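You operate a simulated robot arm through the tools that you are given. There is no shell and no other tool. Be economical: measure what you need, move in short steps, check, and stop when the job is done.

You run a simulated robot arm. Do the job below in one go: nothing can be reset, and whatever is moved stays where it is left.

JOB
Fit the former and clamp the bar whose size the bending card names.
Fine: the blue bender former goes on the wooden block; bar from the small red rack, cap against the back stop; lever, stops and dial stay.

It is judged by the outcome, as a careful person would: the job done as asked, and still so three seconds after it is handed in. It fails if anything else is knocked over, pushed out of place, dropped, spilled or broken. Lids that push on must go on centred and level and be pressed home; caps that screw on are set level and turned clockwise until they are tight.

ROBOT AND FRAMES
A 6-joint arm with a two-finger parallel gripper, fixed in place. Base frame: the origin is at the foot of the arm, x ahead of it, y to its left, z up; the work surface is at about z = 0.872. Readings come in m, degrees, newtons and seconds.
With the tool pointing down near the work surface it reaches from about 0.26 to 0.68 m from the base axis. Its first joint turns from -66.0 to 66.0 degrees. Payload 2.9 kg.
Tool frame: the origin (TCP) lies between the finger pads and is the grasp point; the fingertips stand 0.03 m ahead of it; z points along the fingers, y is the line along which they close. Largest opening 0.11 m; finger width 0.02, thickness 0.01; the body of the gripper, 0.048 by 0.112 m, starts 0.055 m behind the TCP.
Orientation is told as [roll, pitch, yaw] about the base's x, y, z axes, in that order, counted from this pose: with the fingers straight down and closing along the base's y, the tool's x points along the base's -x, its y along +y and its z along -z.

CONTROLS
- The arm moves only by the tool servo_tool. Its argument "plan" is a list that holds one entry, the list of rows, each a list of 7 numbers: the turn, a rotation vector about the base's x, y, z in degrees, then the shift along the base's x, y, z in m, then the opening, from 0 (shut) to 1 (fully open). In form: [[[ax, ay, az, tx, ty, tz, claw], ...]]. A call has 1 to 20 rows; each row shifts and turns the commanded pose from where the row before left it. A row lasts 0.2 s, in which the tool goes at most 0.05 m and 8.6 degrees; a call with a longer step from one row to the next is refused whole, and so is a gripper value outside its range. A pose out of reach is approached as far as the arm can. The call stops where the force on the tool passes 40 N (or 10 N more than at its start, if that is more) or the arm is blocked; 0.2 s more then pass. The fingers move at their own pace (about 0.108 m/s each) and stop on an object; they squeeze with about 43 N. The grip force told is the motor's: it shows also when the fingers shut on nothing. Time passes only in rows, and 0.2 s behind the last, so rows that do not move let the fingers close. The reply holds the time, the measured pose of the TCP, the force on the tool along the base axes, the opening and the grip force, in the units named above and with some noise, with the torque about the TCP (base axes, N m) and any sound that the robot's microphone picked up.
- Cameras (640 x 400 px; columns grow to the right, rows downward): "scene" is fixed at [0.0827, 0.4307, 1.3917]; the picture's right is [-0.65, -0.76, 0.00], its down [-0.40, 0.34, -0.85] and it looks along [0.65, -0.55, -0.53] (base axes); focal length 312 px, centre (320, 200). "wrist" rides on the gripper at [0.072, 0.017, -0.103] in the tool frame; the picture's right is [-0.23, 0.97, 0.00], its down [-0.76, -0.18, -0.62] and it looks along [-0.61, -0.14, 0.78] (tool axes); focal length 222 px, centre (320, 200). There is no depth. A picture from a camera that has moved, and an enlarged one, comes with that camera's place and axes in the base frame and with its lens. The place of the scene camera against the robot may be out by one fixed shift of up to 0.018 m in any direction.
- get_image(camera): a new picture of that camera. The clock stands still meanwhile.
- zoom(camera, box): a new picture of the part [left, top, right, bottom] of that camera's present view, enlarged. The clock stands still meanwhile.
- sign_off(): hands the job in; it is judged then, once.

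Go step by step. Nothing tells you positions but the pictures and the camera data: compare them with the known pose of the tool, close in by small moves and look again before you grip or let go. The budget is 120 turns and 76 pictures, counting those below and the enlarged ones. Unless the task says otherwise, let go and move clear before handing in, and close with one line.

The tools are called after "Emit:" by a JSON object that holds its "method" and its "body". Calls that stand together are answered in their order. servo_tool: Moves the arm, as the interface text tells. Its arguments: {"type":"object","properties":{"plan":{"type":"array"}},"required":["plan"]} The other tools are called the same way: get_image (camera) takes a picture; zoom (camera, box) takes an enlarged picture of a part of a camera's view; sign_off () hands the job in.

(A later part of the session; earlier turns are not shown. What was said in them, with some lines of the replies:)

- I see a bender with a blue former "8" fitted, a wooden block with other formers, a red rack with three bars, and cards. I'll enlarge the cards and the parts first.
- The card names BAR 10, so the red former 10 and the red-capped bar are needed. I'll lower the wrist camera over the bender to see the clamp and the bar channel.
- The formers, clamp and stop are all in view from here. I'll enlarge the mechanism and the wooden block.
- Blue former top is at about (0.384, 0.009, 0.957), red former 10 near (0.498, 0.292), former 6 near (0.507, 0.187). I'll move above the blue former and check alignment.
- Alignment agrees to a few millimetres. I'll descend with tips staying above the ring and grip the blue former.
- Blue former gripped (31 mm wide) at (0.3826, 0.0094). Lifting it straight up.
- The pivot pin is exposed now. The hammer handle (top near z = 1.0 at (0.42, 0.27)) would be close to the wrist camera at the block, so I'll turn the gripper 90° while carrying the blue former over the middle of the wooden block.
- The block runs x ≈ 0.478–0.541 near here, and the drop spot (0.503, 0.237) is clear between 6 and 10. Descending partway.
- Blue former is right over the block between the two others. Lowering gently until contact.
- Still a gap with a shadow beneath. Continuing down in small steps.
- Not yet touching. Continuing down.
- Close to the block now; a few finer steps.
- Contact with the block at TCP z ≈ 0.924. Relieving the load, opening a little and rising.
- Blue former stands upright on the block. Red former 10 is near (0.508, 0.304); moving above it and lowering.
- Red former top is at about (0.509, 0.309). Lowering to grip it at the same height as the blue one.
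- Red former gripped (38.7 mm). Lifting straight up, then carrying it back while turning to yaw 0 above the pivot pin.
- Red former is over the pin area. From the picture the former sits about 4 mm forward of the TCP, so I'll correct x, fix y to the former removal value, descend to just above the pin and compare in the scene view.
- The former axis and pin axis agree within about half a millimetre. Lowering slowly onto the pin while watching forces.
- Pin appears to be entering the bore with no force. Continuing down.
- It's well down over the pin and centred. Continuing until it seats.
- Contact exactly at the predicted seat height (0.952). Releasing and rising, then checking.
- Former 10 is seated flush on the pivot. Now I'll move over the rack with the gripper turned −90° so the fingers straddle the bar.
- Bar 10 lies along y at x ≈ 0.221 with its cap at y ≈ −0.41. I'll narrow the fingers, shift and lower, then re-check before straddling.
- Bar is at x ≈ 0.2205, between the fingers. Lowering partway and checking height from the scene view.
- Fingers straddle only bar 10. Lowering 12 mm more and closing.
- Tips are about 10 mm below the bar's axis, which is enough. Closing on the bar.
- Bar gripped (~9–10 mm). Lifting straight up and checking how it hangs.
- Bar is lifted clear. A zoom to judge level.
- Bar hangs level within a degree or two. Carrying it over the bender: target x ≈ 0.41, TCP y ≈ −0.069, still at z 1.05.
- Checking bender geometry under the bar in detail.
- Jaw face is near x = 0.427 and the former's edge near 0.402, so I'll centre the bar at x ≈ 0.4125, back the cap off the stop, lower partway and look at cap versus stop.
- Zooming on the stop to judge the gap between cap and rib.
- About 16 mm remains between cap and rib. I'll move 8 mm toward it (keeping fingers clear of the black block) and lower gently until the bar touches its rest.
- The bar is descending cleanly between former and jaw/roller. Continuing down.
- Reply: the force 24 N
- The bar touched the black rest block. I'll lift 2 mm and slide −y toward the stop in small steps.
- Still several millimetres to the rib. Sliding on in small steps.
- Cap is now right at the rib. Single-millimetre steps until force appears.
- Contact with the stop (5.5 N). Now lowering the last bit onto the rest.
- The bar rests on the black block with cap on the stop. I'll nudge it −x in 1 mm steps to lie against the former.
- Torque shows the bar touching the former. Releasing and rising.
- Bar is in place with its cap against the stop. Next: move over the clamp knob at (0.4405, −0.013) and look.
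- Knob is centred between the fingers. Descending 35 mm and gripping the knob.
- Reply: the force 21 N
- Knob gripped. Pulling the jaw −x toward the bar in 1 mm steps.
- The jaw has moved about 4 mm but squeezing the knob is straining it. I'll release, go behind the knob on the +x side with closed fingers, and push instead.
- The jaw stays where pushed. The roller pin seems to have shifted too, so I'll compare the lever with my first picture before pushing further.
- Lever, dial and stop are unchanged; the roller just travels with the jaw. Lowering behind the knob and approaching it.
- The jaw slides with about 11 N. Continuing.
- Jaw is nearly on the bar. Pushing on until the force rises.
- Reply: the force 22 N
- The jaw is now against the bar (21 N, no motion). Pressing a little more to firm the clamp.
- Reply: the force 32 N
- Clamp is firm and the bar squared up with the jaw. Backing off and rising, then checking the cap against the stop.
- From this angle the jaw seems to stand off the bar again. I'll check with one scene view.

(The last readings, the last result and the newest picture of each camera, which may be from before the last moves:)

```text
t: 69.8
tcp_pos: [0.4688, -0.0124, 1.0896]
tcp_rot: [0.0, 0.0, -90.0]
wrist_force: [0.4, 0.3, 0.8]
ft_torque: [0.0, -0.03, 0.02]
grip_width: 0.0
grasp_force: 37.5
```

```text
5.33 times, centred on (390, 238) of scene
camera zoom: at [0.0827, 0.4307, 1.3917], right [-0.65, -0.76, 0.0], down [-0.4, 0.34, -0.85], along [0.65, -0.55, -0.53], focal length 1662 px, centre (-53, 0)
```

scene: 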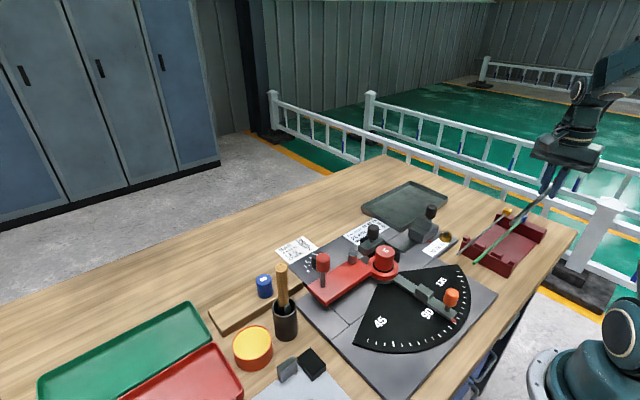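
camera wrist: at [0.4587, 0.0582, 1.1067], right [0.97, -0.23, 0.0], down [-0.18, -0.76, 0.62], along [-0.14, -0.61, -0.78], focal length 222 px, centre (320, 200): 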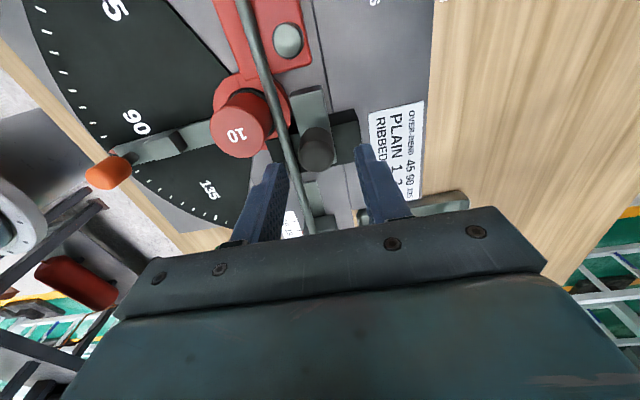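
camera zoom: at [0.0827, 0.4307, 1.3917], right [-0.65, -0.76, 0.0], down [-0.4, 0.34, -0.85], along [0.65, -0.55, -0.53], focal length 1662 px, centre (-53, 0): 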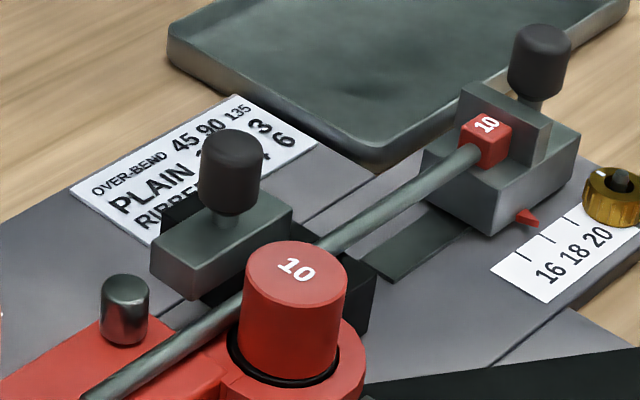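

The jaw has returned to its open position, so it must need pushing further (an over-centre or latch). I'll go behind the knob again and push in small steps, reading forces closely.

Emit:
{"method": "servo_tool", "body": {"plan": [[[0, 0, 0, 0, 0, -0.045, 0.0], [0, 0, 0, 0, 0, -0.045, 0.0], [0, 0, 0, 0, 0, -0.03, 0.0], [0, 0, 0, -0.004, 0, 0, 0.0], [0, 0, 0, -0.002, 0, 0, 0.0], [0, 0, 0, -0.001, 0, 0, 0.0], [0, 0, 0, 0, 0, 0, 0.0]]]}}

Emit:
{"method": "servo_tool", "body": {"plan": [[[0, 0, 0, -0.002, 0, 0, 0.0], [0, 0, 0, 0, 0, 0, 0.0]]]}}

Emit:
{"method": "servo_tool", "body": {"plan": [[[0, 0, 0, -0.002, 0, 0, 0.0], [0, 0, 0, 0, 0, 0, 0.0]]]}}

Emit:
{"method": "servo_tool", "body": {"plan": [[[0, 0, 0, -0.002, 0, 0, 0.0], [0, 0, 0, 0, 0, 0, 0.0]]]}}

Emit:
{"method": "servo_tool", "body": {"plan": [[[0, 0, 0, -0.002, 0, 0, 0.0], [0, 0, 0, 0, 0, 0, 0.0]]]}}

Emit:
{"method": "servo_tool", "body": {"plan": [[[0, 0, 0, -0.002, 0, 0, 0.0], [0, 0, 0, 0, 0, 0, 0.0]]]}}

```text
t: 71.4
tcp_pos: [0.4631, -0.0116, 0.9695]
tcp_rot: [0.0, 0.0, -89.9]
wrist_force: [3.0, 0.9, -1.6]
ft_torque: [0.02, -0.06, 0.01]
grip_width: 0.0
grasp_force: 37.2
```

```text
t: 72.0
tcp_pos: [0.4613, -0.0125, 0.9695]
tcp_rot: [0.0, 0.0, -89.9]
wrist_force: [2.1, 1.3, -0.9]
ft_torque: [0.01, -0.01, -0.01]
grip_width: 0.0001
grasp_force: 37.7
```

```text
t: 72.6
tcp_pos: [0.4579, -0.012, 0.9697]
tcp_rot: [-0.1, 0.0, -89.9]
wrist_force: [0.0, 0.1, -0.1]
ft_torque: [0.0, 0.03, 0.01]
grip_width: 0.0
grasp_force: 37.9
```

```text
t: 73.2
tcp_pos: [0.4564, -0.0131, 0.9697]
tcp_rot: [0.0, 0.0, -89.9]
wrist_force: [0.2, -0.4, -0.5]
ft_torque: [-0.03, 0.02, 0.02]
grip_width: 0.0
grasp_force: 37.9
```

```text
t: 73.8
tcp_pos: [0.4559, -0.0126, 0.9697]
tcp_rot: [0.1, 0.1, -89.8]
wrist_force: [1.0, 0.0, 1.1]
ft_torque: [0.01, 0.01, -0.01]
grip_width: 0.0
grasp_force: 37.6
```

```text
t: 74.4
tcp_pos: [0.4529, -0.0117, 0.97]
tcp_rot: [0.0, 0.0, -89.8]
wrist_force: [2.4, 0.4, -2.8]
ft_torque: [0.0, -0.04, -0.01]
grip_width: 0.0
grasp_force: 37.7
```

Resistance is only about 3 N, a plain friction slide. I'll press to contact, then back off very gently so it isn't dragged or bounced back.

Emit:
{"method": "servo_tool", "body": {"plan": [[[0, 0, 0, -0.002, 0, 0, 0.0], [0, 0, 0, 0, 0, 0, 0.0]]]}}

Emit:
{"method": "servo_tool", "body": {"plan": [[[0, 0, 0, -0.002, 0, 0, 0.0], [0, 0, 0, 0, 0, 0, 0.0]]]}}

Emit:
{"method": "servo_tool", "body": {"plan": [[[0, 0, 0, -0.001, 0, 0, 0.0], [0, 0, 0, 0, 0, 0, 0.0]]]}}

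Emit:
{"method": "servo_tool", "body": {"plan": [[[0, 0, 0, -0.001, 0, 0, 0.0], [0, 0, 0, 0, 0, 0, 0.0]]]}}

```text
t: 75.0
tcp_pos: [0.4508, -0.0132, 0.9706]
tcp_rot: [0.0, 0.0, -89.9]
wrist_force: [3.8, 0.7, -2.7]
ft_torque: [-0.01, -0.02, 0.01]
grip_width: 0.0
grasp_force: 37.4
```

```text
t: 75.6
tcp_pos: [0.45, -0.0122, 0.9698]
tcp_rot: [0.1, -0.1, -89.9]
wrist_force: [8.6, -2.3, -1.2]
ft_torque: [-0.02, -0.1, 0.01]
grip_width: 0.0
grasp_force: 37.8
```

```text
t: 76.2
tcp_pos: [0.4493, -0.0137, 0.9705]
tcp_rot: [0.3, 0.0, -89.8]
wrist_force: [18.9, -2.2, 0.2]
ft_torque: [-0.02, -0.2, 0.01]
grip_width: 0.0
grasp_force: 38.1
```

```text
t: 76.8
tcp_pos: [0.4497, -0.0123, 0.9698]
tcp_rot: [0.5, 0.1, -90.0]
wrist_force: [24.1, -1.3, -1.7]
ft_torque: [-0.03, -0.19, 0.04]
grip_width: 0.0
grasp_force: 37.9
```

Emit:
{"method": "servo_tool", "body": {"plan": [[[0, 0, 0, -0.001, 0, 0, 0.0], [0, 0, 0, 0, 0, 0, 0.0]]]}}

Emit:
{"method": "servo_tool", "body": {"plan": [[[0, 0, 0, -0.001, 0, 0, 0.0], [0, 0, 0, 0, 0, 0, 0.0]]]}}

Emit:
{"method": "servo_tool", "body": {"plan": [[[0, 0, 0, -0.001, 0, 0, 0.0], [0, 0, 0, 0, 0, 0, 0.0]]]}}

```text
t: 77.4
tcp_pos: [0.4494, -0.0123, 0.9701]
tcp_rot: [0.4, 0.0, -89.9]
wrist_force: [28.1, -0.2, -6.5]
ft_torque: [0.02, -0.26, 0.02]
grip_width: 0.0
grasp_force: 37.5
```

```text
t: 78.0
tcp_pos: [0.448, -0.0115, 0.9696]
tcp_rot: [0.8, -0.2, -89.9]
wrist_force: [33.7, 1.0, -7.4]
ft_torque: [0.03, -0.23, -0.01]
grip_width: 0.0
grasp_force: 37.6
```

```text
t: 78.6
tcp_pos: [0.4491, -0.0126, 0.9712]
tcp_rot: [0.9, 0.1, -89.8]
wrist_force: [36.5, 2.7, -7.7]
ft_torque: [0.02, -0.21, -0.01]
grip_width: 0.0
grasp_force: 37.9
```

Solid against the bar at 36 N. Backing off in small steps while reading force to tell whether the jaw follows.

Emit:
{"method": "servo_tool", "body": {"plan": [[[0, 0, 0, 0.001, 0, 0, 0.0], [0, 0, 0, 0.001, 0, 0, 0.0], [0, 0, 0, 0.001, 0, 0, 0.0], [0, 0, 0, 0, 0, 0, 0.0]]]}}

Emit:
{"method": "servo_tool", "body": {"plan": [[[0, 0, 0, 0.001, 0, 0, 0.0], [0, 0, 0, 0.001, 0, 0, 0.0], [0, 0, 0, 0, 0, 0, 0.0]]]}}

Emit:
{"method": "servo_tool", "body": {"plan": [[[0, 0, 0, 0.001, 0, 0, 0.0], [0, 0, 0, 0.001, 0, 0, 0.0], [0, 0, 0, 0, 0, 0, 0.0], [0, 0, 0, 0, 0, 0, 0.0]]]}}

Emit:
{"method": "servo_tool", "body": {"plan": [[[0, 0, 0, 0.001, 0, 0, 0.0], [0, 0, 0, 0.001, 0, 0, 0.0], [0, 0, 0, 0, 0, 0, 0.0], [0, 0, 0, 0, 0, 0, 0.0]]]}}

```text
t: 79.6
tcp_pos: [0.4502, -0.0128, 0.9709]
tcp_rot: [0.3, 0.0, -89.8]
wrist_force: [23.7, 3.1, 4.3]
ft_torque: [0.05, -0.11, -0.02]
grip_width: 0.0002
grasp_force: 37.5
```

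```text
t: 80.4
tcp_pos: [0.4506, -0.0127, 0.9706]
tcp_rot: [0.2, 0.0, -89.9]
wrist_force: [16.0, 2.8, 9.7]
ft_torque: [0.04, -0.06, -0.05]
grip_width: 0.0
grasp_force: 37.4
```

```text
t: 81.4
tcp_pos: [0.4506, -0.0136, 0.9694]
tcp_rot: [-0.1, 0.1, -89.9]
wrist_force: [-0.2, -1.2, 11.1]
ft_torque: [0.0, 0.02, 0.04]
grip_width: 0.0
grasp_force: 38.3
```

```text
t: 82.4
tcp_pos: [0.4513, -0.0117, 0.9697]
tcp_rot: [0.0, 0.0, -90.0]
wrist_force: [-3.0, -2.7, 12.5]
ft_torque: [0.0, 0.14, 0.03]
grip_width: 0.0
grasp_force: 38.1
```

The fingertips are bearing on something (12 N upward), so my retreat was what dragged the jaw back. I'll rise straight up instead.

Emit:
{"method": "servo_tool", "body": {"plan": [[[0, 0, 0, 0, 0, 0.003, 0.0], [0, 0, 0, 0, 0, 0.003, 0.0], [0, 0, 0, 0, 0, 0, 0.0]]]}}

```text
t: 83.2
tcp_pos: [0.452, -0.014, 0.9751]
tcp_rot: [-0.1, 0.0, -89.9]
wrist_force: [1.3, -0.4, -0.8]
ft_torque: [0.0, 0.02, 0.0]
grip_width: 0.0
grasp_force: 38.3
```

Free of vertical contact at this height. Pressing −x again here.

Emit:
{"method": "servo_tool", "body": {"plan": [[[0, 0, 0, -0.001, 0, 0, 0.0], [0, 0, 0, -0.001, 0, 0, 0.0], [0, 0, 0, -0.001, 0, 0, 0.0], [0, 0, 0, -0.001, 0, 0, 0.0], [0, 0, 0, 0, 0, 0, 0.0]]]}}

```text
t: 84.4
tcp_pos: [0.4496, -0.0124, 0.9758]
tcp_rot: [0.1, 0.0, -90.0]
wrist_force: [10.2, -2.0, -6.2]
ft_torque: [-0.02, -0.23, 0.03]
grip_width: 0.0001
grasp_force: 37.3
```

Emit:
{"method": "servo_tool", "body": {"plan": [[[0, 0, 0, -0.001, 0, 0, 0.0], [0, 0, 0, -0.001, 0, 0, 0.0], [0, 0, 0, 0, 0, 0, 0.0]]]}}

Emit:
{"method": "servo_tool", "body": {"plan": [[[0, 0, 0, 0.001, 0, 0, 0.0], [0, 0, 0, 0.001, 0, 0, 0.0], [0, 0, 0, 0, 0, 0, 0.0]]]}}

Emit:
{"method": "servo_tool", "body": {"plan": [[[0, 0, 0, 0.0005, 0, 0, 0.0], [0, 0, 0, 0.0005, 0, 0, 0.0], [0, 0, 0, 0, 0, 0, 0.0]]]}}

```text
t: 85.2
tcp_pos: [0.4493, -0.0125, 0.9761]
tcp_rot: [0.5, -0.1, -89.9]
wrist_force: [24.0, 0.6, -7.3]
ft_torque: [0.0, -0.36, -0.03]
grip_width: 0.0
grasp_force: 37.8
```

```text
t: 86.0
tcp_pos: [0.4489, -0.0124, 0.9765]
tcp_rot: [0.1, 0.0, -89.9]
wrist_force: [15.0, 1.1, 3.8]
ft_torque: [0.04, -0.21, -0.01]
grip_width: 0.0
grasp_force: 37.5
```

```text
t: 86.8
tcp_pos: [0.4488, -0.0128, 0.9749]
tcp_rot: [0.0, 0.1, -89.9]
wrist_force: [9.3, 0.8, 6.1]
ft_torque: [0.04, -0.19, 0.02]
grip_width: 0.0
grasp_force: 38.0
```

Emit:
{"method": "servo_tool", "body": {"plan": [[[0, 0, 0, 0.0005, 0, 0.0005, 0.0], [0, 0, 0, 0.0005, 0, 0.0005, 0.0], [0, 0, 0, 0, 0, 0, 0.0]]]}}

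Emit:
{"method": "servo_tool", "body": {"plan": [[[0, 0, 0, 0.0003, 0, 0.002, 0.0], [0, 0, 0, 0.0003, 0, 0.003, 0.0], [0, 0, 0, 0, 0, 0.005, 0.0], [0, 0, 0, 0, 0, 0.01, 0.0], [0, 0, 0, 0, 0, 0.03, 0.0], [0, 0, 0, 0, 0, 0, 0.0]]]}}

Emit:
{"method": "zoom", "body": {"camera": "scene", "box": [330, 200, 450, 275]}}

```text
t: 87.6
tcp_pos: [0.4492, -0.0129, 0.9754]
tcp_rot: [-0.2, 0.0, -90.0]
wrist_force: [4.8, 0.7, -5.7]
ft_torque: [0.07, -0.2, 0.04]
grip_width: 0.0
grasp_force: 37.5
```

```text
t: 89.0
tcp_pos: [0.4515, -0.012, 1.0268]
tcp_rot: [0.0, -0.1, -89.9]
wrist_force: [0.0, -0.8, -0.3]
ft_torque: [-0.02, 0.01, -0.01]
grip_width: 0.0
grasp_force: 37.6
```

```text
5.33 times, centred on (390, 238) of scene
camera zoom: at [0.0827, 0.4307, 1.3917], right [-0.65, -0.76, 0.0], down [-0.4, 0.34, -0.85], along [0.65, -0.55, -0.53], focal length 1662 px, centre (-53, 0)
```

zoom: 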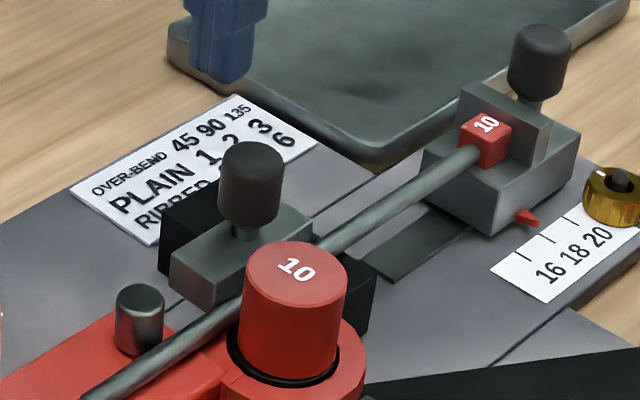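

The jaw now stays pressed on the bar against the former. Using the last picture to check the cap at the stop.

Emit:
{"method": "zoom", "body": {"camera": "scene", "box": [405, 212, 445, 237]}}

```text
16.00 times, centred on (425, 224) of scene
camera zoom: at [0.0827, 0.4307, 1.3917], right [-0.65, -0.76, 0.0], down [-0.4, 0.34, -0.85], along [0.65, -0.55, -0.53], focal length 4988 px, centre (-1360, -192)
```

zoom: 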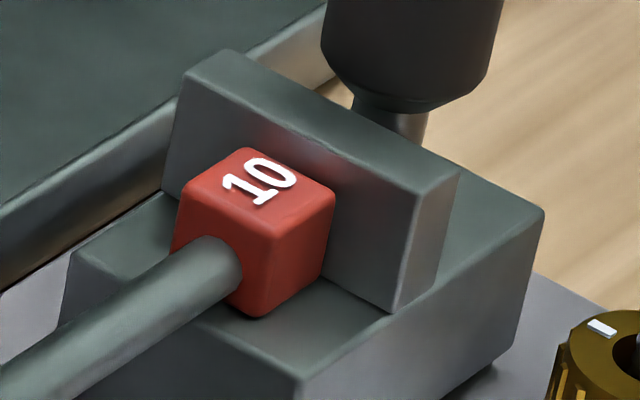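

The cap sits flush against the stop. Rising clear of the bench before handing in.

Emit:
{"method": "servo_tool", "body": {"plan": [[[0, 0, 0, 0, 0, 0.04, 0.0], [0, 0, 0, 0, 0, 0.04, 0.0], [0, 0, 0, 0, 0, 0.04, 0.0], [0, 0, 0, 0, 0, 0, 0.0]]]}}

```text
t: 90.0
tcp_pos: [0.452, -0.0131, 1.1485]
tcp_rot: [0.0, 0.1, -89.9]
wrist_force: [0.3, 0.8, 0.2]
ft_torque: [0.0, 0.0, 0.01]
grip_width: 0.0
grasp_force: 37.4
```

The former is fitted, the bar is clamped and the arm is clear, so I'm handing in.

Emit:
{"method": "sign_off", "body": {}}

```text
The job is handed in.
```

Job handed in: the card names size 10, so the red former 10 is on the pivot and the blue 8 is on the wooden block. The 10 bar is clamped against the former with its cap against the back stop. The lever, stop and dial looked unmoved in my pictures.
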